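You operate a simulated robot arm through the tools that you are given. There is no shell and no other tool. Be economical: measure what you need, move in short steps, check, and stop when the job is done.

The job below is to be done with a simulated two-armed robot. You get a single attempt, and the scene is never put back.

JOB
Swap the split hose for the one that the size plate names, then open the blue valve again.
Fine: the line is bled; drop the split hose in the bucket, lock the hose latch before the valve is opened and wait till the cold gauge shows 3.0 bar. Where these are worked on the way, their far stop is far enough and under half their travel is too little: hose latch.

It is judged by the outcome, as a careful person would: the job done as asked, and still so three seconds after it is handed in. It fails if anything else is knocked over, pushed out of place, dropped, spilled or broken.

ROBOT AND FRAMES
Two 6-joint arms with two-finger parallel grippers on one trunk, on a base that drives. Base frame: it is fixed to the floor where the robot stands at the start and does not move with it; the origin is under the middle of the robot, x ahead of it, y to its left, z up; the surface under the hand at the start is at about z = 80. Units: cm, rad, N and s.
The left shoulder is at the start at [8, 21.6, 156.8], the right one opposite. With the tool pointing down near the work surface each hand reaches from about 10 to 66 cm from the robot's upright axis, wherever it stands, measured 20 degrees to its own side. Places, roughly: blue tap [60, -20, 90]; blue valve [50, 50, 90]; cold gauge [70, 50, 90]; hose latch [50, 10, 90]; hose socket [50, 10, 80]; hose socket seat [50, 10, 80]; red valve [50, 30, 90]. Payload 3.43 kg a hand.
The tool frame of a hand sits at the grasp point between the pads (the TCP): z along the fingers, y along the line on which they close. The tips reach 3 cm beyond it. The gripper opens to 9.4 cm. The fingers are 2.8 cm wide and 1 cm thick; the gripper's body (5 by 9.6 cm) begins 5.5 cm behind the TCP.
Orientation is that of the tool frame in the base frame, as a unit quaternion [x, y, z, w]. With the fingers straight down and closing along the base's y, the tool's x points along the base's -x, its y along +y and its z along -z.

CONTROLS
- The arms move only by the tool nudge_tool. It takes "left_deltas", "right_deltas" or both (then of equal length, played together; a hand with none holds still); each is a list of rows, each an object (a shift or turn left out is 0, a gripper value left out holds the last) with "claw": the finger opening in cm, from 0 to 9.4; "linear": the shift along the tool's x, y, z in cm, a list of three; "dr": the turn, a rotation vector about the tool's x, y, z in rad, a list of three. In form: [{"claw": claw, "linear": [x, y, z], "dr": [wx, wy, wz]}, ...]. A call has 1 to 8 rows; each row is the pose to reach, as a shift and turn from the pose commanded when the call began, along the tool's axes at that moment. A row lasts 0.2 s, in which the tool goes at most 5 cm and 0.15 rad; a call with a longer step from one row to the next is refused whole, and so is a gripper value outside its range. Where a pose cannot be reached the arm comes as near as it can. A force on the tool above 40 N (or 10 N above the force at the start of the call, whichever is more), or a blocked arm, ends the call early, and 0.2 s more pass. The fingers move at their own pace (about 7.2 cm/s each) and stop on an object; they squeeze with about 29 N. The grip force told is the motor's: it shows also when the fingers shut on nothing. Time passes only in rows, and 0.2 s behind the last, so rows that repeat a pose let the fingers close. It gives the time, the measured TCP pose, the force on the tool (base axes), the opening and the grip force at its end, in the units of the frame above (readings bear some noise), with the torque about the TCP (base axes, N m) and any sound that the robot's microphone picked up, and new pictures: "pictures" is both (left out), scene, wrist or none (wrist: the cameras of the hands that moved).
- Cameras (640 x 400 px; columns grow to the right, rows downward): "scene" is now at [9.88, 1.12, 171.26]; the picture's right is [0.17, -0.99, 0.00], its down [-0.84, -0.15, -0.53] and it looks along [0.52, 0.09, -0.85] (base axes); focal length 264 px, centre (320, 200). "left" rides on the left gripper at [7.6, -1.4, -10.3] in its tool frame; the picture's right is [0.18, 0.98, 0.00], its down [-0.75, 0.14, -0.64] and it looks along [-0.63, 0.12, 0.77] (tool axes); focal length 243 px, centre (320, 200). "right" rides on the right gripper at [7.6, 1.4, -10.2] in its tool frame; the picture's right is [-0.18, 0.98, 0.00], its down [-0.75, -0.14, -0.64] and it looks along [-0.63, -0.12, 0.77] (tool axes); focal length 243 px, centre (320, 200). There is no depth. A picture from a camera that has moved, and an enlarged one, comes with that camera's place and axes in the base frame and with its lens.
- slide_trunk(by): slides the trunk up (or, below 0, down) by that many cm; the arms and the scene camera ride with it, the base frame stays. It gives what a move gives, with no picture.
- drive_base(legs): drives the robot by 1 to 6 legs, each [ahead, left, turn to the left] in cm, cm and rad, along the robot's own axes; the way and the turn of a leg run together, so that a leg with both is an arc; at most 150 cm and 3.142 rad a leg. The arms and the cameras ride along, it lands a little off, and it stops where it bumps. It gives what a move gives, and a new picture of the scene camera.
- pan_tilt(pan, tilt): turns the head with the scene camera to pan (to the left, within 1.501 rad either way) and tilt (down, from -0.506 to 1.204), counted from straight ahead of the robot. It gives what a move gives, and a new picture of the scene camera.
- inspect(camera, box): a new picture of the part [left, top, right, bottom] of that camera's present view, enlarged. It takes no simulated time.
- sign_off(): hands the job in; it is judged then, once.

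Go step by step. Nothing tells you exact positions but the pictures and the camera data: compare them with the known pose of the tool, close in by small moves and look again before you grip or let go. The budget is 120 turns and 260 pictures, counting those below and the enlarged ones. Unless the task says otherwise, let go and move clear before handing in, and close with one line.

The tools are called after "Request:" by a JSON object that holds its "api" and its "payload". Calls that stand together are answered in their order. nudge_tool: Moves the arms, as the interface text tells. Its arguments: {"type":"object","properties":{"left_deltas":{"type":"array","items":{"type":"object","properties":{"claw":{"type":"number"},"linear":{"type":"array","items":{"type":"number"}},"dr":{"type":"array","items":{"type":"number"}}}}},"right_deltas":{"type":"array","items":{"type":"object","properties":{"claw":{"type":"number"},"linear":{"type":"array","items":{"type":"number"}},"dr":{"type":"array","items":{"type":"number"}}}}},"pictures":{"type":"string","enum":["both","scene","wrist","none"]}},"required":[]} The other tools are called the same way: slide_trunk (by) slides the trunk up or down; drive_base (legs) drives the base; pan_tilt (pan, tilt) turns the head that bears the scene camera; inspect (camera, box) takes an enlarged picture of a part of a camera's view; sign_off () hands the job in.

At the start:

```text
time_s: 0.0
left_ee_pos: [28.56, 41.91, 100.02]
left_ee_rot: [-0.001, 1.0, 0.0, 0.001]
left_ft_force: [0.5, -0.2, -0.4]
left_ft_torque: [-0.01, 0.0, 0.04]
left_grip_width: 9.39
left_grasp_force: 0.0
right_ee_pos: [52.52, 6.9, 99.96]
right_ee_rot: [0.0, 1.0, 0.0, 0.0]
right_ft_force: [0.0, -0.9, 0.8]
right_ft_torque: [0.02, -0.02, 0.04]
right_grip_width: 9.39
right_grasp_force: 0.0
trunk travel left (down, up): [-79.8, 4.2]
robot x, y, heading: [0.08, 0.14, -0.001]
head pan, tilt: [0.173, 1.016]
```

scene: 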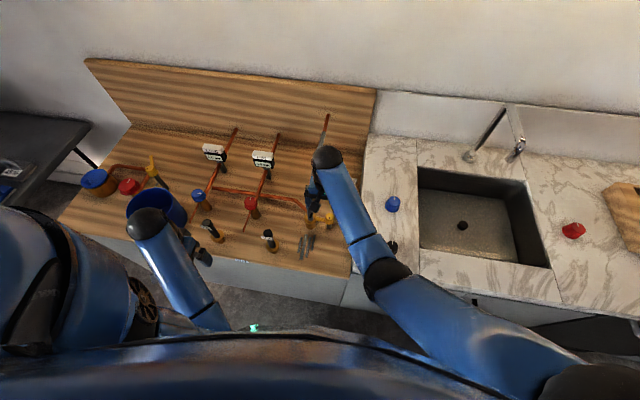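
right: 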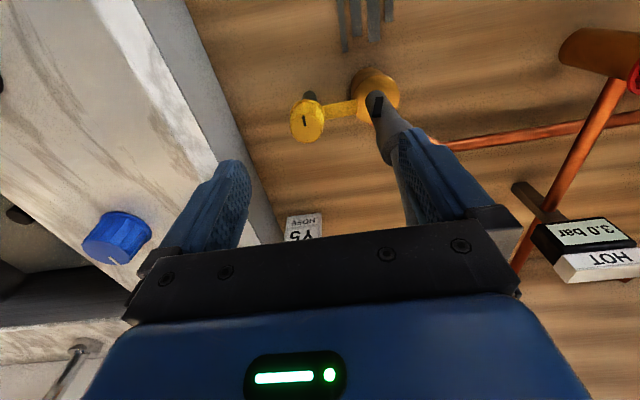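
left: 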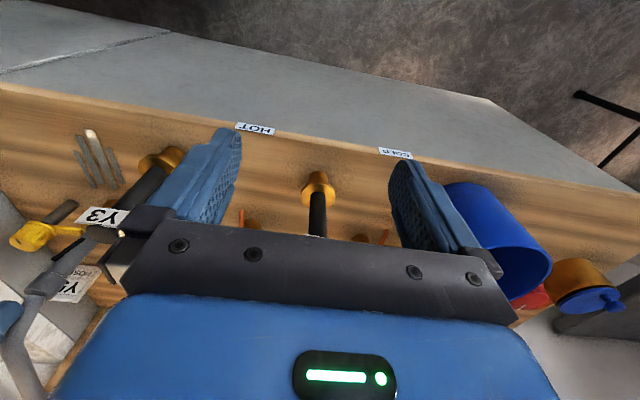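

I see a panel with pipes, valves, gauges, a bucket and several hoses; the hose socket is near the right hand. I'll enlarge the views to read labels.

Request:
{"api": "inspect", "payload": {"camera": "scene", "box": [180, 120, 380, 270]}}

Request:
{"api": "inspect", "payload": {"camera": "scene", "box": [60, 120, 260, 270]}}

Request:
{"api": "inspect", "payload": {"camera": "right", "box": [220, 0, 520, 250]}}

Request:
{"api": "inspect", "payload": {"camera": "left", "box": [0, 100, 240, 310]}}

```text
2.67 times, centred on (280, 195) of scene
camera zoom: at [9.88, 1.12, 171.26], right [0.17, -0.99, 0.0], down [-0.84, -0.15, -0.53], along [0.52, 0.09, -0.85], focal length 704 px, centre (427, 213)
```

zoom: 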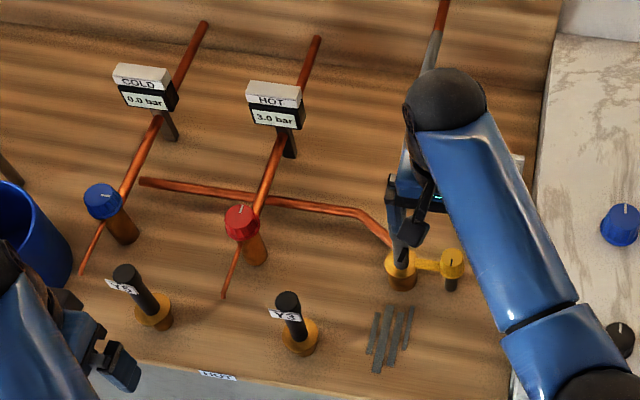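

```text
2.67 times, centred on (160, 195) of scene
camera zoom: at [9.88, 1.12, 171.26], right [0.17, -0.99, 0.0], down [-0.84, -0.15, -0.53], along [0.52, 0.09, -0.85], focal length 704 px, centre (747, 213)
```

zoom: 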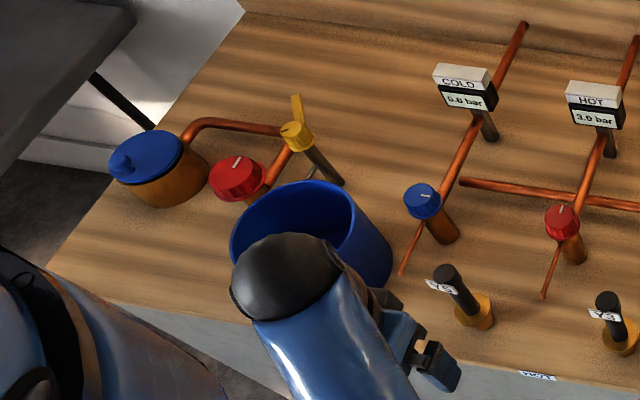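

```text
1.60 times, centred on (370, 125) of right
camera zoom: at [45.02, 8.37, 110.21], right [0.18, 0.98, 0.0], down [0.75, -0.14, 0.64], along [0.63, -0.12, -0.77], focal length 388 px, centre (240, 320)
```

zoom: 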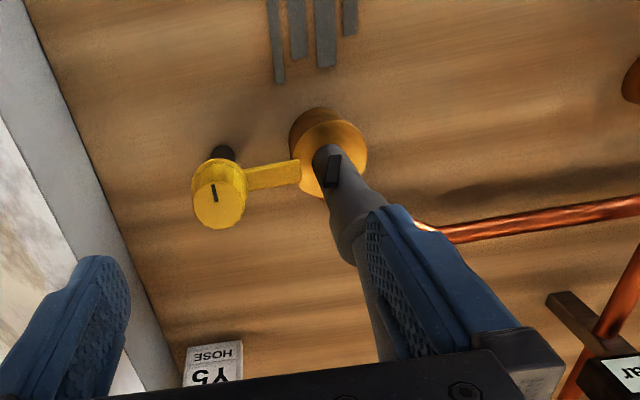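

```text
1.90 times, centred on (120, 205) of left
camera zoom: at [20.92, 40.51, 110.27], right [-0.19, 0.98, 0.0], down [0.75, 0.14, 0.64], along [0.63, 0.12, -0.77], focal length 462 px, centre (701, 190)
```

zoom: 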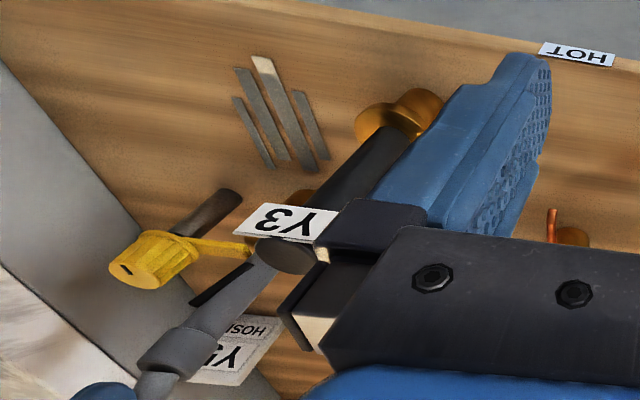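

The plate reads Y5; a Y5-looking spare and a Y3 spare stand to the left. The right arm hides the socket, so I lift it straight up and look again, and check the spare labels.

Request:
{"api": "nudge_tool", "payload": {"right_deltas": [{"linear": [0, 0, -4]}, {"linear": [0, 0, -8]}, {"linear": [0, 0, -12]}, {"linear": [0, -4, -14]}, {"linear": [0, -8, -14]}, {"linear": [0, -12, -14]}, {"linear": [0, -16, -14]}, {"linear": [0, -16, -14]}], "pictures": "both"}}

Request:
{"api": "inspect", "payload": {"camera": "scene", "box": [270, 120, 390, 270]}}

Request:
{"api": "inspect", "payload": {"camera": "scene", "box": [190, 200, 290, 270]}}

```text
time_s: 1.8
left_ee_pos: [28.53, 41.88, 100.05]
left_ee_rot: [-0.001, 1.0, -0.001, 0.0]
left_ft_force: [0.5, -1.1, 0.2]
left_ft_torque: [0.01, 0.01, 0.01]
left_grip_width: 9.38
left_grasp_force: 0.0
right_ee_pos: [56.82, -7.72, 106.17]
right_ee_rot: [0.0, 1.0, 0.0, 0.001]
right_ft_force: [-0.6, 0.5, -0.3]
right_ft_torque: [0.01, -0.01, 0.0]
right_grip_width: 9.37
right_grasp_force: 0.1
right hand out of reach, approached as far as the arm can: row 3, 4, 5, 6, 7, 8
trunk travel left (down, up): [-79.8, 4.2]
robot x, y, heading: [-0.11, -0.15, 0.001]
head pan, tilt: [0.173, 1.016]
camera scene: at [9.89, 1.12, 171.26], right [0.17, -0.99, 0.0], down [-0.84, -0.15, -0.53], along [0.52, 0.09, -0.85], focal length 264 px, centre (320, 200)
camera right: at [49.15, -6.3, 116.4], right [0.18, 0.98, 0.0], down [0.75, -0.14, 0.64], along [0.63, -0.12, -0.77], focal length 243 px, centre (320, 200)
```

scene: 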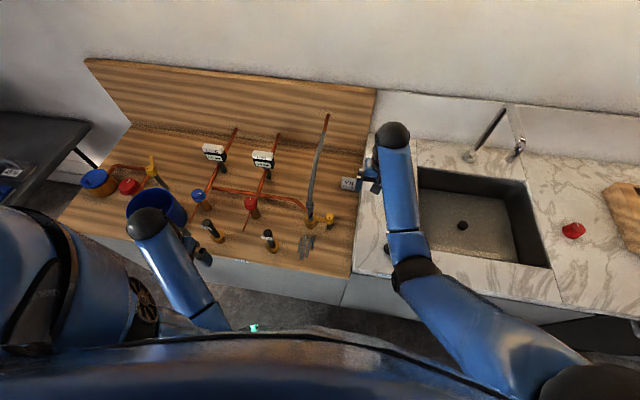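
right: 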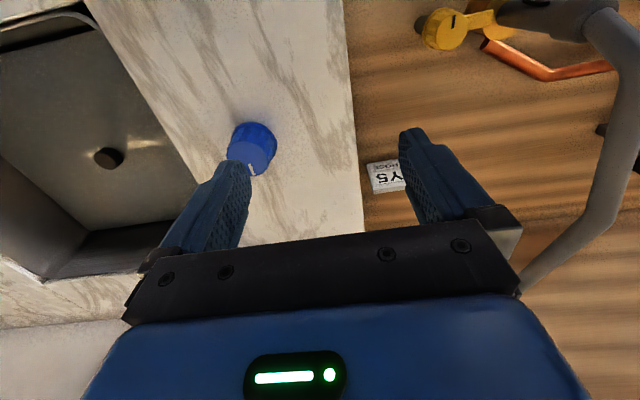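

```text
2.67 times, centred on (330, 195) of scene
camera zoom: at [9.89, 1.12, 171.26], right [0.17, -0.99, 0.0], down [-0.84, -0.15, -0.53], along [0.52, 0.09, -0.85], focal length 704 px, centre (293, 213)
```

zoom: 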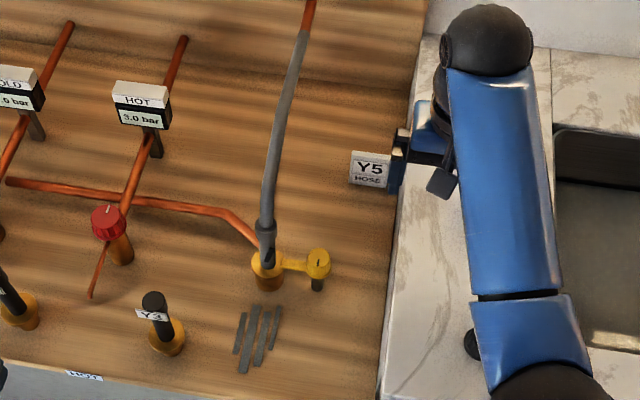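

```text
5.71 times, centred on (240, 235) of scene
camera zoom: at [9.89, 1.12, 171.26], right [0.17, -0.99, 0.0], down [-0.84, -0.15, -0.53], along [0.52, 0.09, -0.85], focal length 1507 px, centre (777, 0)
```

zoom: 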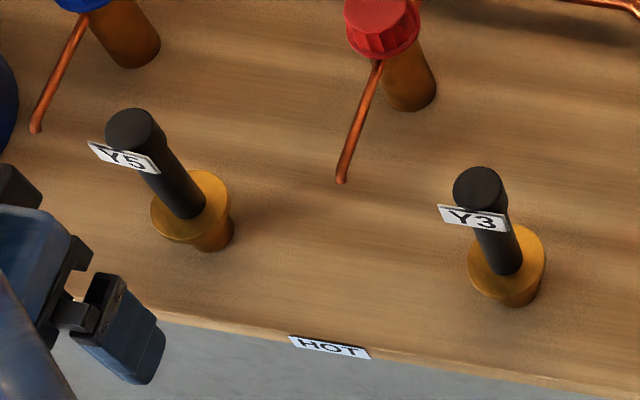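

The size plate says Y5 and the left spare is Y5. Now I take closer looks at the hose and the latch.

Request:
{"api": "inspect", "payload": {"camera": "scene", "box": [290, 190, 350, 240]}}

Request:
{"api": "inspect", "payload": {"camera": "scene", "box": [295, 105, 355, 155]}}

Request:
{"api": "inspect", "payload": {"camera": "right", "box": [340, 0, 640, 300]}}

```text
8.00 times, centred on (320, 215) of scene
camera zoom: at [9.89, 1.12, 171.26], right [0.17, -0.99, 0.0], down [-0.84, -0.15, -0.53], along [0.52, 0.09, -0.85], focal length 2110 px, centre (320, 80)
```

zoom: 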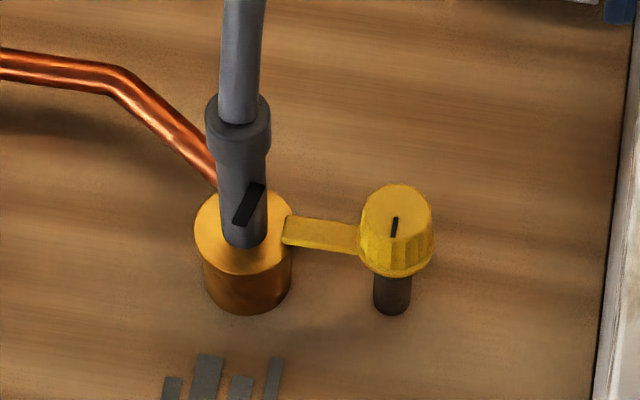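

```text
8.00 times, centred on (325, 130) of scene
camera zoom: at [9.89, 1.12, 171.26], right [0.17, -0.99, 0.0], down [-0.84, -0.15, -0.53], along [0.52, 0.09, -0.85], focal length 2110 px, centre (280, 760)
```

zoom: 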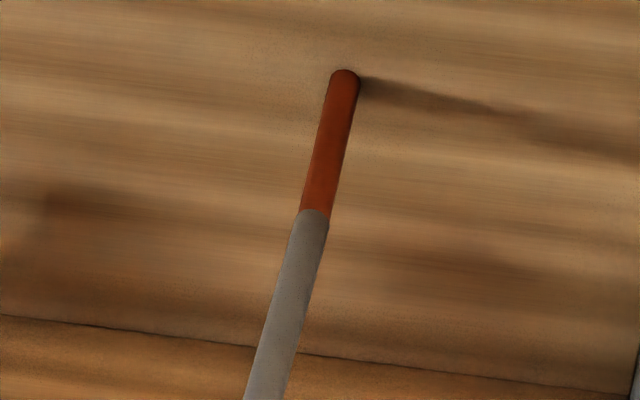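

```text
1.33 times, centred on (490, 150) of right
camera zoom: at [49.15, -6.3, 116.4], right [0.18, 0.98, 0.0], down [0.75, -0.14, 0.64], along [0.63, -0.12, -0.77], focal length 324 px, centre (93, 267)
```

zoom: 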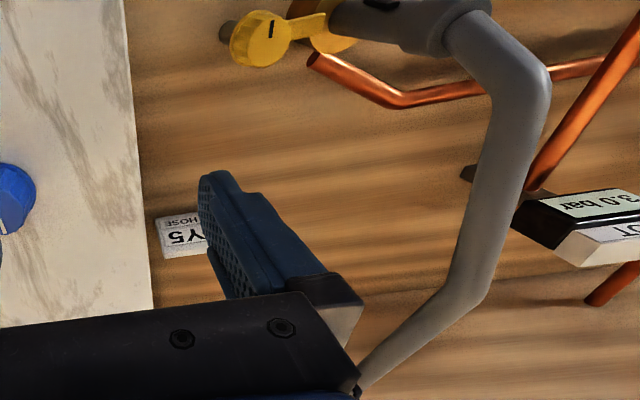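

The latch arm lies on the socket collar (locked), with its knob near (55, 5, 86); the socket is near (54, 12.6), plug top z≈96, Y5 spare near (42, 44.3). I turn the right hand 90° to grip the knob across x, keeping it clear.

Request:
{"api": "nudge_tool", "payload": {"right_deltas": [{"linear": [0, 0, 2], "dr": [0, 0, 0.14]}, {"linear": [0, 0, 4], "dr": [0, 0, 0.28]}, {"linear": [0, 0, 6], "dr": [0, 0, 0.42]}, {"linear": [0, 0, 8], "dr": [0, 0, 0.56]}, {"linear": [0, 0, 8], "dr": [0, 0, 0.7]}, {"linear": [0, 0, 8], "dr": [0, 0, 0.84]}, {"linear": [0, 0, 8], "dr": [0, 0, 0.98]}, {"linear": [0, 0, 8], "dr": [0, 0, 1.12]}], "pictures": "none"}}

```text
time_s: 3.6
left_ee_pos: [28.48, 41.89, 99.96]
left_ee_rot: [-0.001, 1.0, 0.001, 0.0]
left_ft_force: [-0.7, 0.0, -0.1]
left_ft_torque: [-0.02, 0.0, 0.01]
left_grip_width: 9.4
left_grasp_force: 0.0
right_ee_pos: [56.96, -7.58, 98.56]
right_ee_rot: [0.532, 0.847, 0.0, 0.0]
right_ft_force: [0.3, -0.3, 0.4]
right_ft_torque: [-0.01, -0.03, 0.01]
right_grip_width: 9.38
right_grasp_force: 0.1
trunk travel left (down, up): [-79.8, 4.2]
robot x, y, heading: [-0.09, -0.23, 0.002]
head pan, tilt: [0.173, 1.016]
```

Rotation works and the pose rebases to the measured one. I finish the 90° turn and go above the knob.

Request:
{"api": "nudge_tool", "payload": {"right_deltas": [{"dr": [0, 0, 0.15]}, {"dr": [0, 0, 0.3]}, {"dr": [0, 0, 0.45]}, {"linear": [4, 0, 0], "dr": [0, 0, 0.45]}, {"linear": [8, 2, 0], "dr": [0, 0, 0.45]}, {"linear": [12.4, 3.7, 0], "dr": [0, 0, 0.45]}, {"linear": [12.4, 3.7, 0], "dr": [0, 0, 0.45]}], "pictures": "both"}}

Request:
{"api": "inspect", "payload": {"camera": "scene", "box": [280, 170, 380, 240]}}

```text
time_s: 5.2
left_ee_pos: [28.52, 41.8, 99.93]
left_ee_rot: [0.0, 1.0, 0.0, 0.001]
left_ft_force: [0.3, 0.3, -0.2]
left_ft_torque: [0.01, -0.01, -0.04]
left_grip_width: 9.39
left_grasp_force: 0.1
right_ee_pos: [54.68, 5.37, 98.19]
right_ee_rot: [0.708, 0.706, 0.0, 0.0]
right_ft_force: [-0.1, -0.9, 0.4]
right_ft_torque: [0.05, -0.03, -0.04]
right_grip_width: 9.39
right_grasp_force: 0.0
trunk travel left (down, up): [-79.8, 4.2]
robot x, y, heading: [0.08, 0.18, 0.002]
head pan, tilt: [0.173, 1.016]
camera scene: at [9.87, 1.05, 171.26], right [0.17, -0.99, 0.0], down [-0.84, -0.15, -0.53], along [0.52, 0.09, -0.85], focal length 264 px, centre (320, 200)
camera right: at [56.07, 12.98, 108.41], right [0.98, -0.18, 0.0], down [-0.14, -0.75, 0.64], along [-0.12, -0.63, -0.77], focal length 243 px, centre (320, 200)
```

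scene: 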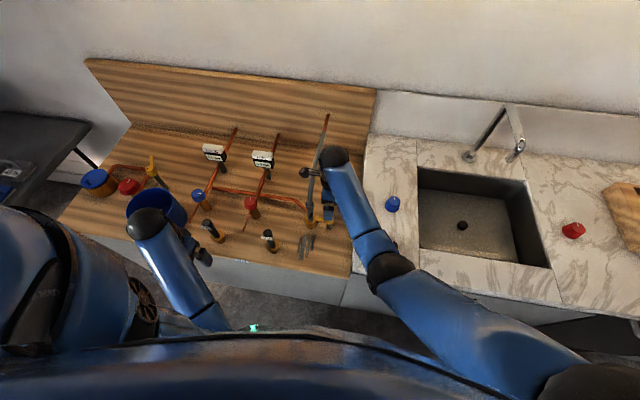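
right: 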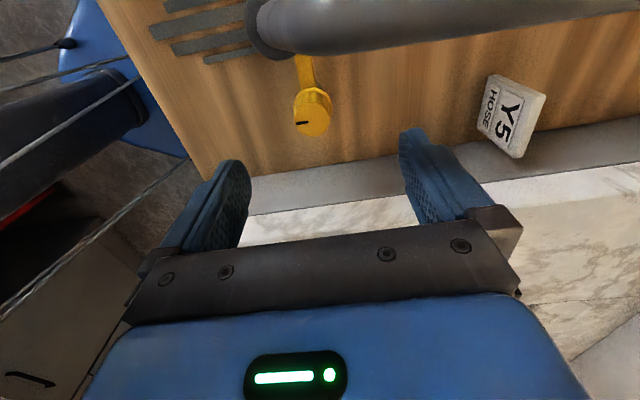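

```text
5.71 times, centred on (330, 205) of scene
camera zoom: at [9.87, 1.05, 171.26], right [0.17, -0.99, 0.0], down [-0.84, -0.15, -0.53], along [0.52, 0.09, -0.85], focal length 1507 px, centre (263, 171)
```

zoom: 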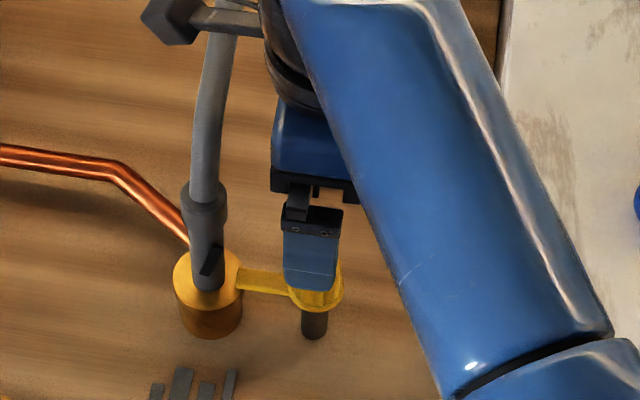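

The wrist camera would sit over the hose in this orientation. I back off and turn the hand to the opposite yaw (−90°) so the camera faces away from the hose.

Request:
{"api": "nudge_tool", "payload": {"right_deltas": [{"linear": [-4, 0, 0], "dr": [0, 0, -0.14]}, {"linear": [-8, 0, 0], "dr": [0, 0, -0.28]}, {"linear": [-8, 0, 0], "dr": [0, 0, -0.42]}, {"linear": [-8, 0, 0], "dr": [0, 0, -0.56]}, {"linear": [-8, 0, 0], "dr": [0, 0, -0.7]}, {"linear": [-8, 0, 0], "dr": [0, 0, -0.84]}, {"linear": [-8, 0, 0], "dr": [0, 0, -0.98]}, {"linear": [-8, 0, 0], "dr": [0, 0, -1.12]}], "pictures": "none"}}

Request:
{"api": "nudge_tool", "payload": {"right_deltas": [{"dr": [0, 0, -0.14]}, {"dr": [0, 0, -0.28]}, {"dr": [0, 0, -0.42]}, {"dr": [0, 0, -0.56]}, {"dr": [0, 0, -0.7]}, {"dr": [0, 0, -0.84]}, {"dr": [0, 0, -0.98]}, {"dr": [0, 0, -1.12]}], "pictures": "none"}}

Request:
{"api": "nudge_tool", "payload": {"right_deltas": [{"dr": [0, 0, -0.14]}, {"dr": [0, 0, -0.28]}, {"dr": [0, 0, -0.42]}, {"dr": [0, 0, -0.56]}, {"dr": [0, 0, -0.7]}, {"dr": [0, 0, -0.84]}, {"dr": [0, 0, -0.9]}], "pictures": "wrist"}}

```text
time_s: 7.0
left_ee_pos: [28.61, 41.93, 100.0]
left_ee_rot: [-0.001, 1.0, -0.001, 0.0]
left_ft_force: [0.2, 0.1, 0.5]
left_ft_torque: [0.01, -0.01, -0.02]
left_grip_width: 9.38
left_grasp_force: 0.2
right_ee_pos: [54.8, -2.81, 98.51]
right_ee_rot: [0.221, 0.975, 0.0, 0.001]
right_ft_force: [0.4, 0.4, -0.4]
right_ft_torque: [0.0, -0.03, 0.0]
right_grip_width: 9.4
right_grasp_force: 0.0
trunk travel left (down, up): [-79.8, 4.2]
robot x, y, heading: [0.03, -0.15, 0.001]
head pan, tilt: [0.173, 1.016]
```

```text
time_s: 8.8
left_ee_pos: [28.6, 41.88, 99.96]
left_ee_rot: [-0.001, 1.0, 0.0, 0.0]
left_ft_force: [0.0, -0.3, -0.3]
left_ft_torque: [-0.01, 0.0, 0.03]
left_grip_width: 9.4
left_grasp_force: 0.0
right_ee_pos: [54.73, -2.89, 98.5]
right_ee_rot: [-0.33, 0.944, 0.0, 0.0]
right_ft_force: [0.1, 0.0, -0.7]
right_ft_torque: [0.02, 0.01, 0.0]
right_grip_width: 9.37
right_grasp_force: 0.1
trunk travel left (down, up): [-79.8, 4.2]
robot x, y, heading: [-0.3, 0.13, 0.002]
head pan, tilt: [0.173, 1.016]
```

```text
time_s: 10.4
left_ee_pos: [28.53, 41.85, 99.88]
left_ee_rot: [-0.001, 1.0, -0.001, 0.001]
left_ft_force: [-0.9, 0.3, -0.5]
left_ft_torque: [-0.01, 0.0, -0.01]
left_grip_width: 9.41
left_grasp_force: 0.1
right_ee_pos: [54.68, -2.77, 98.5]
right_ee_rot: [0.708, -0.707, 0.001, 0.0]
right_ft_force: [0.4, 0.4, -0.1]
right_ft_torque: [-0.02, 0.01, 0.01]
right_grip_width: 9.4
right_grasp_force: 0.0
trunk travel left (down, up): [-79.8, 4.2]
robot x, y, heading: [-0.09, -0.15, 0.001]
head pan, tilt: [0.173, 1.016]
camera right: at [53.29, -10.51, 108.71], right [-0.98, 0.18, 0.0], down [0.14, 0.75, 0.64], along [0.12, 0.63, -0.77], focal length 243 px, centre (320, 200)
```

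right: 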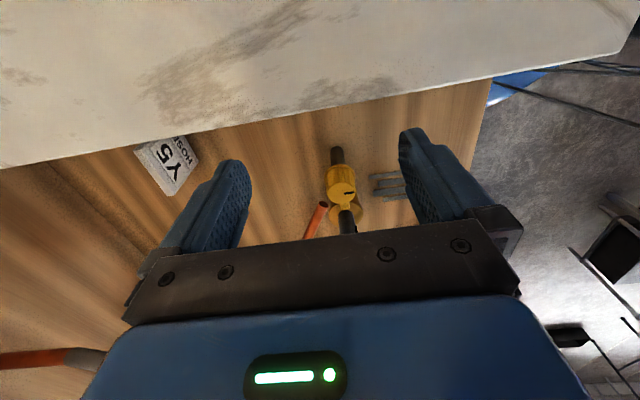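

Knob seen near (54.2, 5.7, ~87.5). I move over it and down to just above the top, then look.

Request:
{"api": "nudge_tool", "payload": {"right_deltas": [{"linear": [-4.2, 0.2, 0]}, {"linear": [-8.4, 0.4, 0]}, {"linear": [-8.4, 0.4, 3]}, {"linear": [-8.4, 0.4, 6.5]}, {"linear": [-8.4, 0.4, 6.5]}], "pictures": "both"}}

Request:
{"api": "inspect", "payload": {"camera": "right", "box": [200, 130, 460, 260]}}

Request:
{"api": "inspect", "payload": {"camera": "scene", "box": [280, 170, 380, 240]}}

```text
time_s: 11.6
left_ee_pos: [28.51, 42.02, 99.87]
left_ee_rot: [0.0, 1.0, 0.0, 0.0]
left_ft_force: [-0.9, 0.6, -0.5]
left_ft_torque: [0.01, 0.01, 0.01]
left_grip_width: 9.4
left_grasp_force: 0.0
right_ee_pos: [54.3, 5.77, 92.26]
right_ee_rot: [0.707, -0.707, 0.0, 0.0]
right_ft_force: [-0.3, -0.2, -0.6]
right_ft_torque: [0.0, 0.02, -0.01]
right_grip_width: 9.4
right_grasp_force: 0.1
trunk travel left (down, up): [-79.8, 4.2]
robot x, y, heading: [0.03, -0.16, 0.003]
head pan, tilt: [0.173, 1.016]
camera scene: at [9.88, 1.23, 171.26], right [0.17, -0.99, 0.0], down [-0.84, -0.15, -0.53], along [0.52, 0.09, -0.85], focal length 264 px, centre (320, 200)
camera right: at [52.88, -1.93, 102.5], right [-0.98, 0.18, 0.0], down [0.14, 0.75, 0.64], along [0.12, 0.63, -0.77], focal length 243 px, centre (320, 200)
```

scene: 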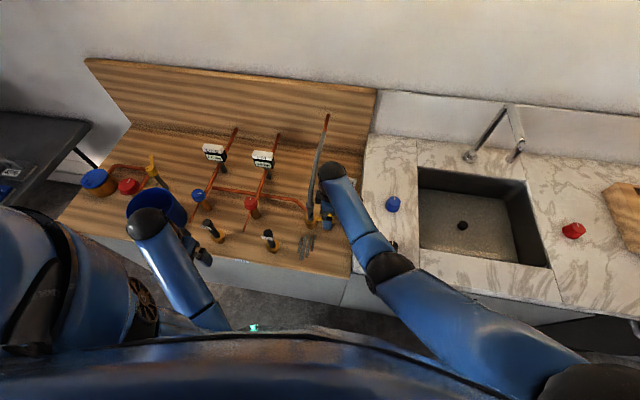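
right: 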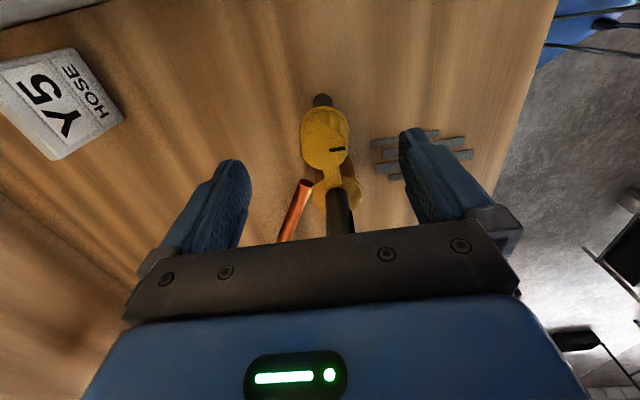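

```text
2.46 times, centred on (330, 195) of right
camera zoom: at [52.88, -1.93, 102.5], right [-0.98, 0.18, 0.0], down [0.14, 0.75, 0.64], along [0.12, 0.63, -0.77], focal length 597 px, centre (295, 212)
```

zoom: 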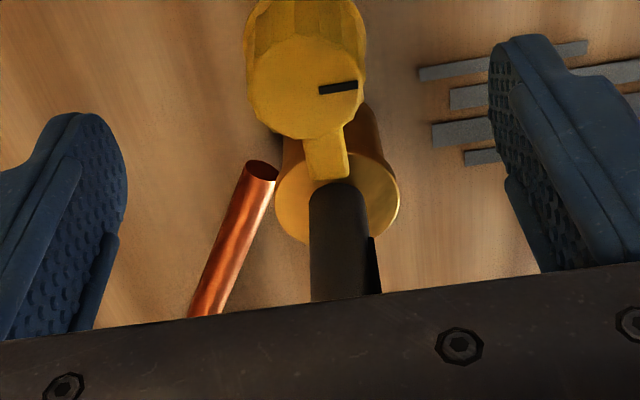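

```text
5.71 times, centred on (330, 205) of scene
camera zoom: at [9.88, 1.23, 171.26], right [0.17, -0.99, 0.0], down [-0.84, -0.15, -0.53], along [0.52, 0.09, -0.85], focal length 1507 px, centre (263, 171)
```

zoom: 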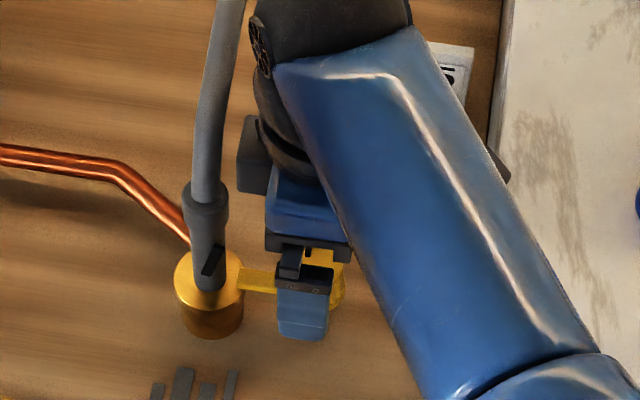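

The fingers straddle the knob along x. I lower to the knob's depth and close on it.

Request:
{"api": "nudge_tool", "payload": {"right_deltas": [{"linear": [0.2, 0, 2]}, {"linear": [0.2, 0, 4.2]}, {"linear": [0.2, 0, 4.2], "claw": 5}, {"linear": [0.2, 0, 4.2], "claw": 2.5}, {"linear": [0.2, 0, 4.2], "claw": 2.5}], "pictures": "both"}}

Request:
{"api": "inspect", "payload": {"camera": "right", "box": [200, 60, 460, 260]}}

```text
time_s: 12.8
left_ee_pos: [28.35, 42.01, 99.9]
left_ee_rot: [0.0, 1.0, 0.0, 0.002]
left_ft_force: [0.1, 1.0, 0.4]
left_ft_torque: [-0.02, 0.02, -0.01]
left_grip_width: 9.41
left_grasp_force: 0.0
right_ee_pos: [54.15, 5.42, 87.83]
right_ee_rot: [-0.707, 0.707, 0.0, -0.001]
right_ft_force: [-13.7, 1.6, -2.5]
right_ft_torque: [0.21, -0.74, 0.05]
right_grip_width: 3.14
right_grasp_force: 36.1
trunk travel left (down, up): [-79.8, 4.2]
robot x, y, heading: [0.11, -0.17, 0.002]
head pan, tilt: [0.173, 1.016]
camera scene: at [9.59, 1.18, 171.27], right [0.17, -0.99, 0.0], down [-0.84, -0.15, -0.53], along [0.52, 0.09, -0.85], focal length 264 px, centre (320, 200)
camera right: at [52.59, -2.22, 98.1], right [-0.98, 0.18, 0.0], down [0.14, 0.75, 0.64], along [0.12, 0.63, -0.77], focal length 243 px, centre (320, 200)
```

scene: 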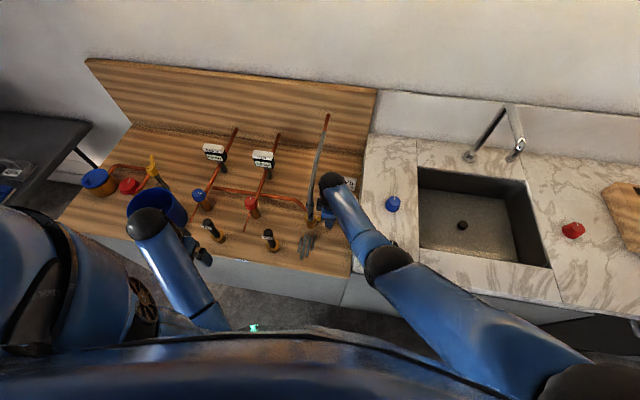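
right: 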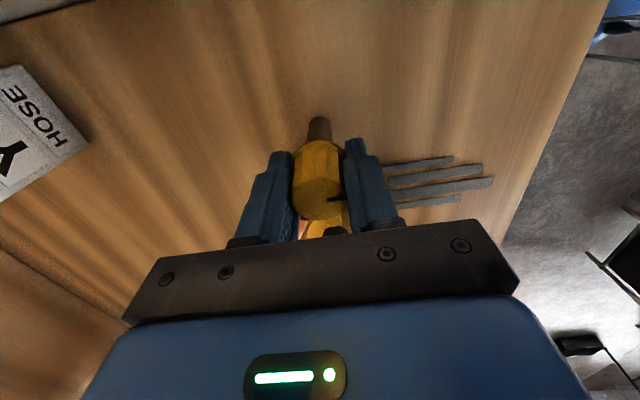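

```text
2.00 times, centred on (330, 160) of right
camera zoom: at [52.59, -2.22, 98.1], right [-0.98, 0.18, 0.0], down [0.14, 0.75, 0.64], along [0.12, 0.63, -0.77], focal length 485 px, centre (300, 280)
```

zoom: 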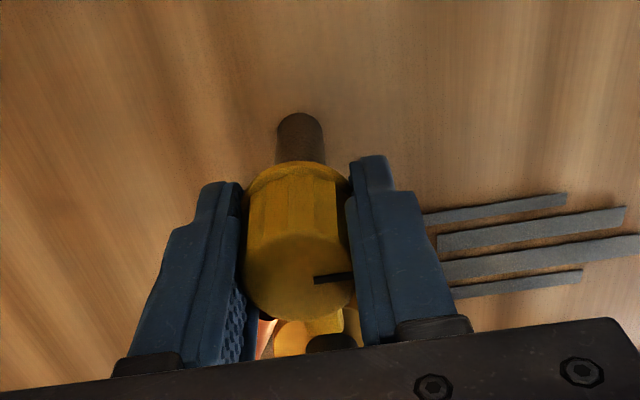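

Gripped at 3.1 cm. I test-turn slightly each way and watch the torque.

Request:
{"api": "nudge_tool", "payload": {"right_deltas": [{"linear": [0, 0.3, 0]}, {"linear": [0, 0.3, 0], "dr": [0, 0, 0.12]}, {"linear": [0, 0.3, 0], "dr": [0, 0, 0.12]}], "pictures": "none"}}

```text
time_s: 13.6
left_ee_pos: [28.64, 41.85, 99.94]
left_ee_rot: [-0.001, 1.0, 0.0, 0.001]
left_ft_force: [0.8, 0.4, -0.4]
left_ft_torque: [0.03, 0.02, -0.02]
left_grip_width: 9.41
left_grasp_force: 0.1
right_ee_pos: [54.09, 5.39, 87.92]
right_ee_rot: [-0.663, 0.749, -0.001, 0.001]
right_ft_force: [-0.9, 3.8, -3.4]
right_ft_torque: [-1.16, 0.41, 0.02]
right_grip_width: 3.11
right_grasp_force: 45.0
trunk travel left (down, up): [-79.8, 4.2]
robot x, y, heading: [-0.03, -0.08, 0.006]
head pan, tilt: [0.173, 1.016]
```

Request:
{"api": "nudge_tool", "payload": {"right_deltas": [{"dr": [0, 0, 0.14]}, {"dr": [0, 0, 0.28]}, {"dr": [0, 0, 0.28]}], "pictures": "both"}}

Request:
{"api": "inspect", "payload": {"camera": "right", "box": [200, 60, 460, 260]}}

Request:
{"api": "inspect", "payload": {"camera": "scene", "box": [280, 170, 380, 240]}}

```text
time_s: 14.4
left_ee_pos: [28.55, 41.93, 99.9]
left_ee_rot: [-0.001, 1.0, 0.0, 0.0]
left_ft_force: [-0.2, 0.2, -0.4]
left_ft_torque: [0.01, -0.02, 0.02]
left_grip_width: 9.38
left_grasp_force: 0.0
right_ee_pos: [54.02, 5.37, 87.84]
right_ee_rot: [-0.552, 0.834, -0.001, 0.0]
right_ft_force: [-1.4, 1.7, -0.6]
right_ft_torque: [-0.8, 0.04, -0.03]
right_grip_width: 3.12
right_grasp_force: 45.0
trunk travel left (down, up): [-79.8, 4.2]
robot x, y, heading: [-0.05, 0.03, -0.0]
head pan, tilt: [0.173, 1.016]
camera scene: at [9.86, 1.2, 171.26], right [0.17, -0.99, 0.0], down [-0.84, -0.15, -0.53], along [0.52, 0.09, -0.85], focal length 264 px, centre (320, 200)
camera right: at [49.69, -1.06, 98.09], right [-0.83, 0.55, 0.0], down [0.42, 0.64, 0.64], along [0.36, 0.53, -0.77], focal length 243 px, centre (320, 200)
```

scene: 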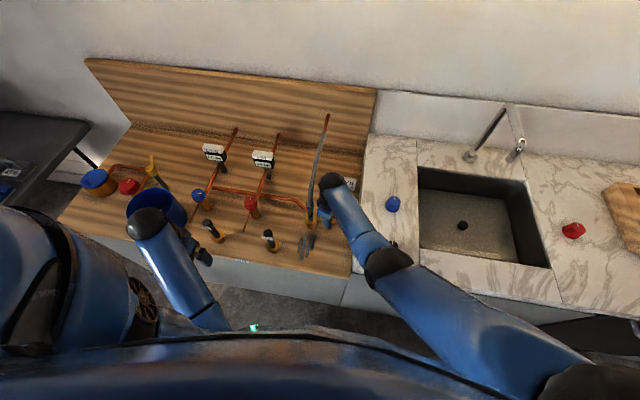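
right: 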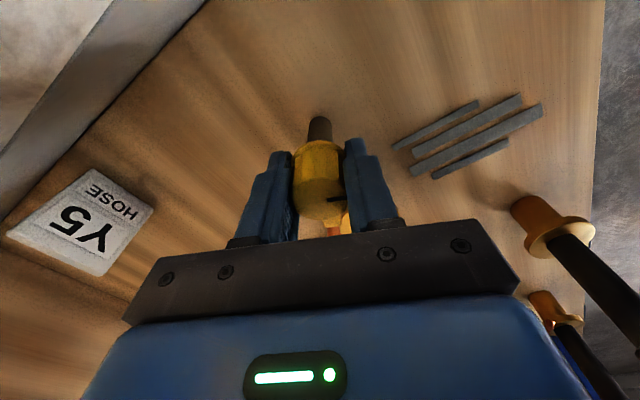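

```text
2.00 times, centred on (330, 160) of right
camera zoom: at [49.69, -1.06, 98.09], right [-0.83, 0.55, 0.0], down [0.42, 0.64, 0.64], along [0.36, 0.53, -0.77], focal length 485 px, centre (300, 280)
```

zoom: 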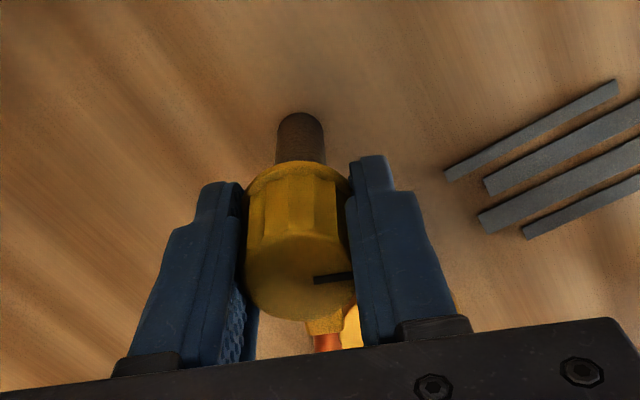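

```text
5.71 times, centred on (330, 205) of scene
camera zoom: at [9.86, 1.2, 171.26], right [0.17, -0.99, 0.0], down [-0.84, -0.15, -0.53], along [0.52, 0.09, -0.85], focal length 1507 px, centre (263, 171)
```

zoom: 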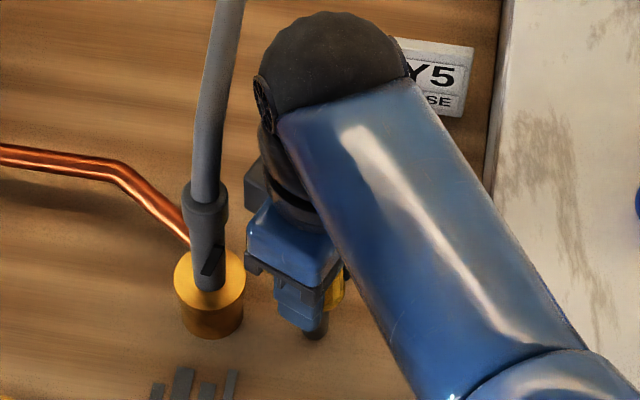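

The knob turns freely with the hand, the arm swinging off the socket. I continue toward its far stop.

Request:
{"api": "nudge_tool", "payload": {"right_deltas": [{"dr": [0, 0, 0.13]}, {"dr": [0, 0, 0.26]}, {"dr": [0, 0, 0.39]}, {"dr": [0, 0, 0.52]}, {"dr": [0, 0, 0.65]}, {"dr": [0, 0, 0.78]}, {"dr": [0, 0, 0.91]}, {"dr": [0, 0, 1.04]}], "pictures": "scene"}}

Request:
{"api": "inspect", "payload": {"camera": "scene", "box": [280, 170, 380, 240]}}

Request:
{"api": "inspect", "payload": {"camera": "right", "box": [200, 60, 460, 260]}}

```text
time_s: 16.2
left_ee_pos: [28.56, 41.92, 99.9]
left_ee_rot: [-0.001, 1.0, 0.0, 0.0]
left_ft_force: [-0.2, -1.1, 0.5]
left_ft_torque: [-0.02, -0.01, -0.03]
left_grip_width: 9.41
left_grasp_force: 0.0
right_ee_pos: [54.02, 5.46, 87.87]
right_ee_rot: [-0.064, 0.998, -0.001, 0.0]
right_ft_force: [-0.1, 3.3, 2.6]
right_ft_torque: [-0.22, 0.96, 0.02]
right_grip_width: 3.11
right_grasp_force: 44.5
trunk travel left (down, up): [-79.8, 4.2]
robot x, y, heading: [0.2, 0.04, 0.003]
head pan, tilt: [0.173, 1.016]
camera scene: at [9.87, 1.22, 171.26], right [0.17, -0.99, 0.0], down [-0.84, -0.15, -0.53], along [0.52, 0.09, -0.85], focal length 264 px, centre (320, 200)
```

scene: 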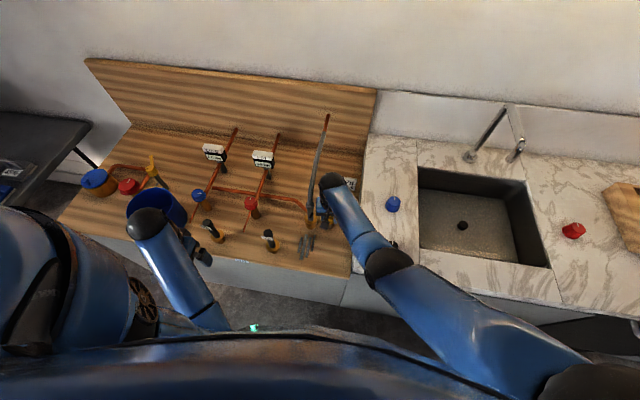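

```text
5.71 times, centred on (330, 205) of scene
camera zoom: at [9.87, 1.22, 171.26], right [0.17, -0.99, 0.0], down [-0.84, -0.15, -0.53], along [0.52, 0.09, -0.85], focal length 1507 px, centre (263, 171)
```

zoom: 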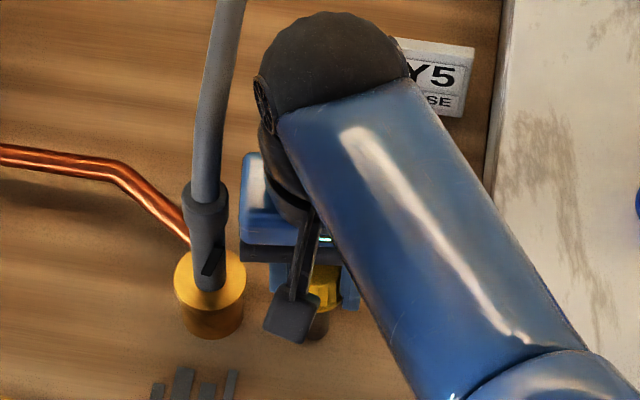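

```text
2.00 times, centred on (330, 160) of right
camera zoom: at [46.23, 5.84, 98.09], right [0.06, 1.0, 0.0], down [0.77, -0.04, 0.64], along [0.64, -0.04, -0.77], focal length 485 px, centre (300, 280)
```

zoom: 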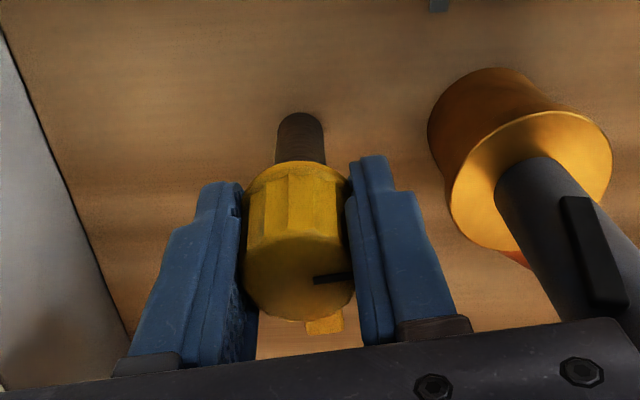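

Turned 1.44 rad with no stop yet. I continue until it stops.

Request:
{"api": "nudge_tool", "payload": {"right_deltas": [{"dr": [0, 0, 0.1]}, {"dr": [0, 0, 0.2]}, {"dr": [0, 0, 0.3]}, {"dr": [0, 0, 0.3]}], "pictures": "wrist"}}

```text
time_s: 17.2
left_ee_pos: [28.52, 41.98, 99.97]
left_ee_rot: [-0.001, 1.0, 0.0, 0.001]
left_ft_force: [-0.1, -0.6, -1.0]
left_ft_torque: [-0.01, 0.0, 0.01]
left_grip_width: 9.4
left_grasp_force: 0.0
right_ee_pos: [54.05, 5.43, 87.81]
right_ee_rot: [0.085, 0.996, -0.001, 0.0]
right_ft_force: [-2.1, 1.8, 0.0]
right_ft_torque: [0.12, -0.33, 0.18]
right_grip_width: 3.18
right_grasp_force: 45.2
trunk travel left (down, up): [-79.8, 4.2]
robot x, y, heading: [0.15, -0.17, 0.0]
head pan, tilt: [0.173, 1.016]
camera right: at [46.65, 8.13, 98.07], right [0.35, 0.94, 0.0], down [0.72, -0.27, 0.64], along [0.6, -0.22, -0.77], focal length 243 px, centre (320, 200)
```

right: 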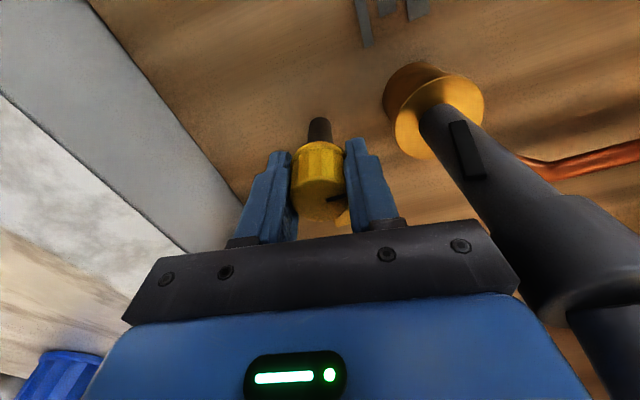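

The latch reached its stop at about 90° (torque rose and the fingers began to slip). I open slightly, lift, and clear the right hand away from the hose.

Request:
{"api": "nudge_tool", "payload": {"right_deltas": [{"claw": 4.6}, {"claw": 4.6}, {"linear": [0, 0, -4]}, {"linear": [0, 0, -8]}, {"linear": [0, -4, -11]}, {"linear": [0, -8.5, -11], "dr": [0, 0, -0.1]}, {"linear": [0, -13, -11], "dr": [0, 0, -0.17]}, {"linear": [0, -17.5, -11], "dr": [0, 0, -0.17]}], "pictures": "both"}}

Request:
{"api": "inspect", "payload": {"camera": "scene", "box": [280, 170, 380, 240]}}

```text
time_s: 19.0
left_ee_pos: [28.52, 41.91, 100.1]
left_ee_rot: [-0.001, 1.0, 0.001, 0.0]
left_ft_force: [-0.5, -0.6, 0.6]
left_ft_torque: [0.01, 0.02, 0.02]
left_grip_width: 9.4
left_grasp_force: 0.0
right_ee_pos: [51.26, -11.99, 99.07]
right_ee_rot: [-0.001, 1.0, 0.0, 0.0]
right_ft_force: [0.4, -0.4, -0.4]
right_ft_torque: [0.0, -0.01, 0.0]
right_grip_width: 4.59
right_grasp_force: 0.0
trunk travel left (down, up): [-79.8, 4.2]
robot x, y, heading: [0.16, -0.16, 0.001]
head pan, tilt: [0.173, 1.016]
camera scene: at [9.86, 0.98, 171.26], right [0.17, -0.99, 0.0], down [-0.84, -0.15, -0.53], along [0.52, 0.09, -0.85], focal length 264 px, centre (320, 200)
camera right: at [43.61, -10.65, 109.29], right [0.18, 0.98, 0.0], down [0.75, -0.14, 0.64], along [0.63, -0.12, -0.77], focal length 243 px, centre (320, 200)
```

scene: 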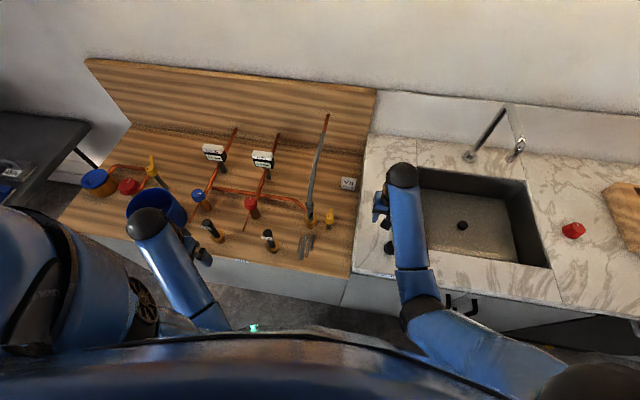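
right: 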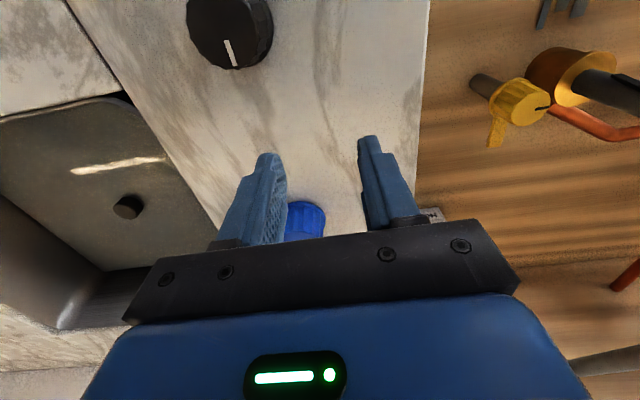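

```text
5.71 times, centred on (330, 205) of scene
camera zoom: at [9.86, 0.98, 171.26], right [0.17, -0.99, 0.0], down [-0.84, -0.15, -0.53], along [0.52, 0.09, -0.85], focal length 1507 px, centre (263, 171)
```

zoom: 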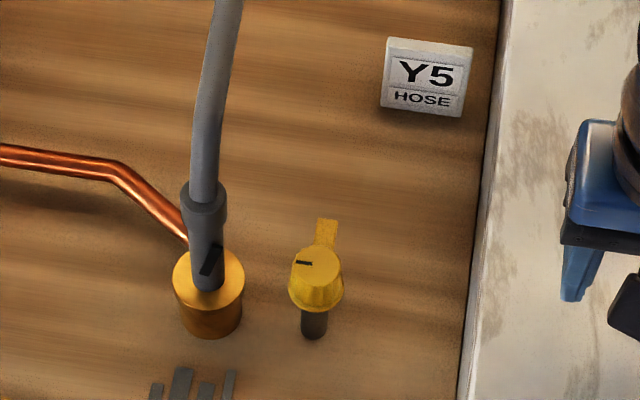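

The latch is open. Next the left hand goes for the split plug; the hose tail rises to z≈100 and bends back, so I'll tilt the left fingers forward (~50°) to grip the plug from the front under the tail.

Request:
{"api": "nudge_tool", "payload": {"left_deltas": [{"linear": [0, -4, -2]}, {"linear": [0, -8.3, -4], "dr": [0, 0, 0]}, {"linear": [-1, -12.6, -4], "dr": [0, -0.1, 0]}, {"linear": [-2, -16.9, -4], "dr": [0, -0.22, 0]}, {"linear": [-3, -21.2, -4], "dr": [0, -0.34, 0]}, {"linear": [-4, -25.5, -4], "dr": [0, -0.46, 0]}, {"linear": [-5, -29.5, -4], "dr": [0, -0.58, 0]}, {"linear": [-6, -29.5, -4], "dr": [0, -0.7, 0]}], "pictures": "both"}}

```text
time_s: 20.8
left_ee_pos: [34.41, 12.05, 104.06]
left_ee_rot: [-0.001, 0.939, 0.0, 0.345]
left_ft_force: [0.4, -0.2, 0.2]
left_ft_torque: [-0.03, -0.01, 0.03]
left_grip_width: 9.42
left_grasp_force: 0.0
left hand out of reach, approached as far as the arm can: row 1, 2
right_ee_pos: [51.35, -11.92, 99.09]
right_ee_rot: [0.001, 1.0, 0.0, 0.0]
right_ft_force: [-0.5, 0.7, 0.1]
right_ft_torque: [0.01, -0.05, -0.03]
right_grip_width: 4.61
right_grasp_force: 0.0
trunk travel left (down, up): [-79.8, 4.2]
robot x, y, heading: [-0.14, -0.12, -0.0]
head pan, tilt: [0.173, 1.016]
camera scene: at [9.84, 1.1, 171.26], right [0.17, -0.99, 0.0], down [-0.84, -0.15, -0.53], along [0.52, 0.09, -0.85], focal length 264 px, centre (320, 200)
camera left: at [22.05, 10.64, 106.98], right [-0.14, 0.98, -0.12], down [0.16, 0.14, 0.98], along [0.98, 0.12, -0.17], focal length 243 px, centre (320, 200)
```

scene: 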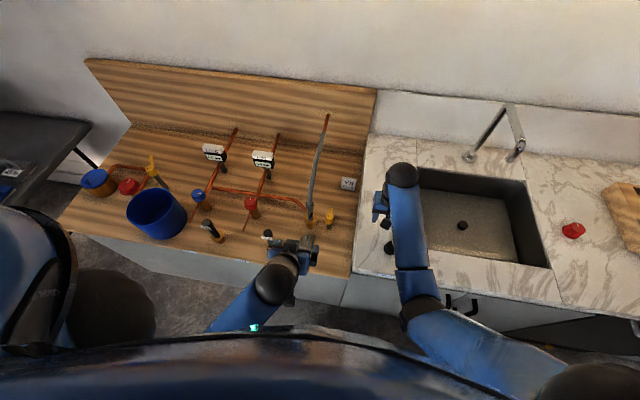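
left: 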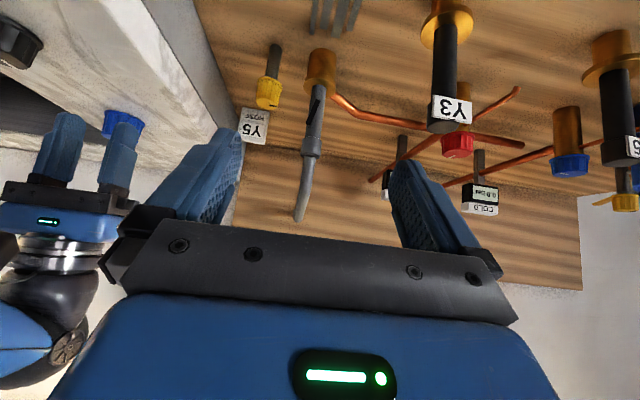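

The view is clear: the plug stands at about (54, 12.6). I go to a pre-grasp point in front, adding tilt and narrowing the claw to 6 cm.

Request:
{"api": "nudge_tool", "payload": {"left_deltas": [{"claw": 6, "linear": [-1, 0.2, 3.5], "dr": [0, -0.1, 0]}, {"linear": [-2, 0.4, 7], "dr": [0, -0.2, 0]}, {"linear": [-3, 0.5, 10.5], "dr": [0, -0.25, 0]}, {"linear": [-3.5, 0.5, 13.7], "dr": [0, -0.25, 0]}, {"linear": [-3.5, 0.5, 13.7], "dr": [0, -0.25, 0]}], "pictures": "both"}}

Request:
{"api": "inspect", "payload": {"camera": "left", "box": [200, 0, 460, 260]}}

Request:
{"api": "inspect", "payload": {"camera": "scene", "box": [260, 170, 360, 250]}}

```text
time_s: 22.0
left_ee_pos: [46.25, 12.85, 95.74]
left_ee_rot: [-0.001, 0.888, 0.001, 0.459]
left_ft_force: [0.2, 0.5, -0.2]
left_ft_torque: [0.01, 0.01, -0.02]
left_grip_width: 6.02
left_grasp_force: 0.0
right_ee_pos: [51.32, -11.76, 99.04]
right_ee_rot: [-0.001, 1.0, 0.0, 0.0]
right_ft_force: [-0.2, -1.5, -0.3]
right_ft_torque: [0.02, 0.02, 0.01]
right_grip_width: 4.59
right_grasp_force: 0.0
trunk travel left (down, up): [-79.8, 4.2]
robot x, y, heading: [0.08, 0.19, -0.002]
head pan, tilt: [0.173, 1.016]
camera scene: at [9.88, 1.12, 171.26], right [0.17, -0.99, 0.0], down [-0.84, -0.15, -0.53], along [0.52, 0.09, -0.85], focal length 264 px, centre (320, 200)
camera left: at [33.48, 11.56, 95.54], right [-0.11, 0.98, -0.15], down [-0.09, 0.14, 0.99], along [0.99, 0.12, 0.07], focal length 243 px, centre (320, 200)
```

scene: 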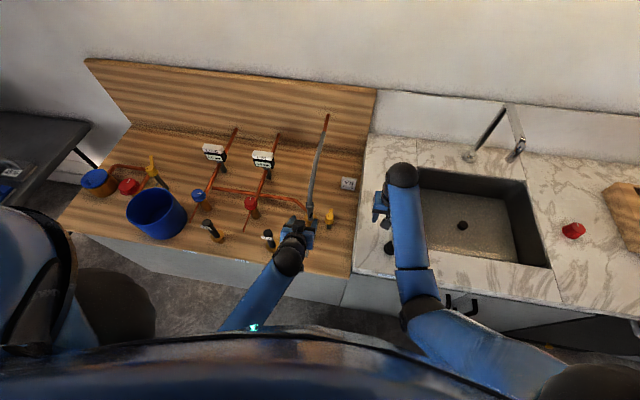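
left: 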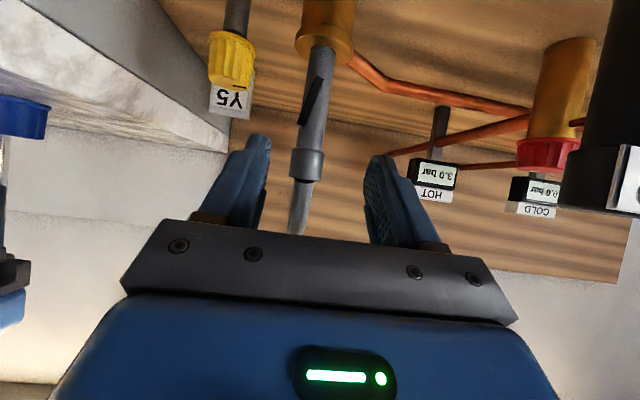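

```text
1.54 times, centred on (330, 130) of left
camera zoom: at [33.48, 11.56, 95.54], right [-0.11, 0.98, -0.15], down [-0.09, 0.14, 0.99], along [0.99, 0.12, 0.07], focal length 373 px, centre (305, 308)
```

zoom: 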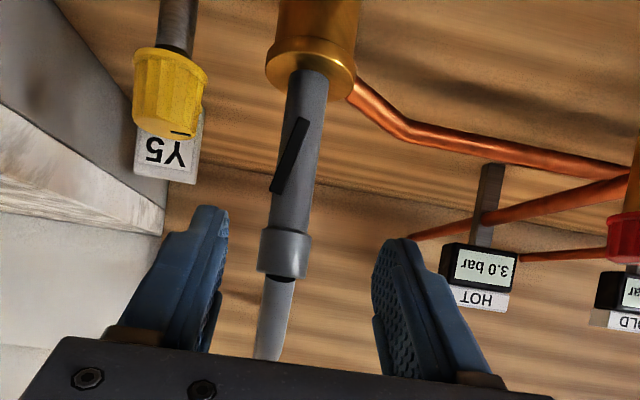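

```text
5.00 times, centred on (310, 210) of scene
camera zoom: at [9.88, 1.12, 171.26], right [0.17, -0.99, 0.0], down [-0.84, -0.15, -0.53], along [0.52, 0.09, -0.85], focal length 1319 px, centre (370, 150)
```

zoom: 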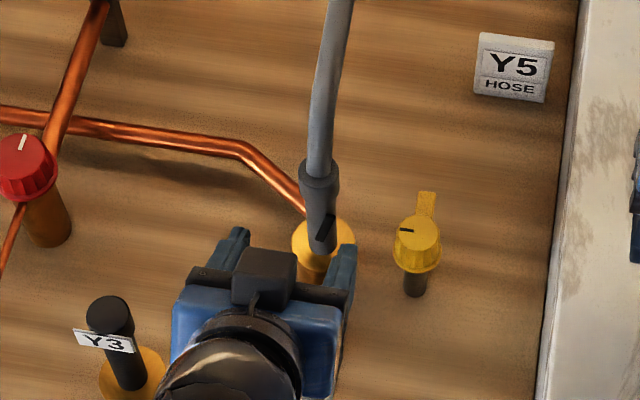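

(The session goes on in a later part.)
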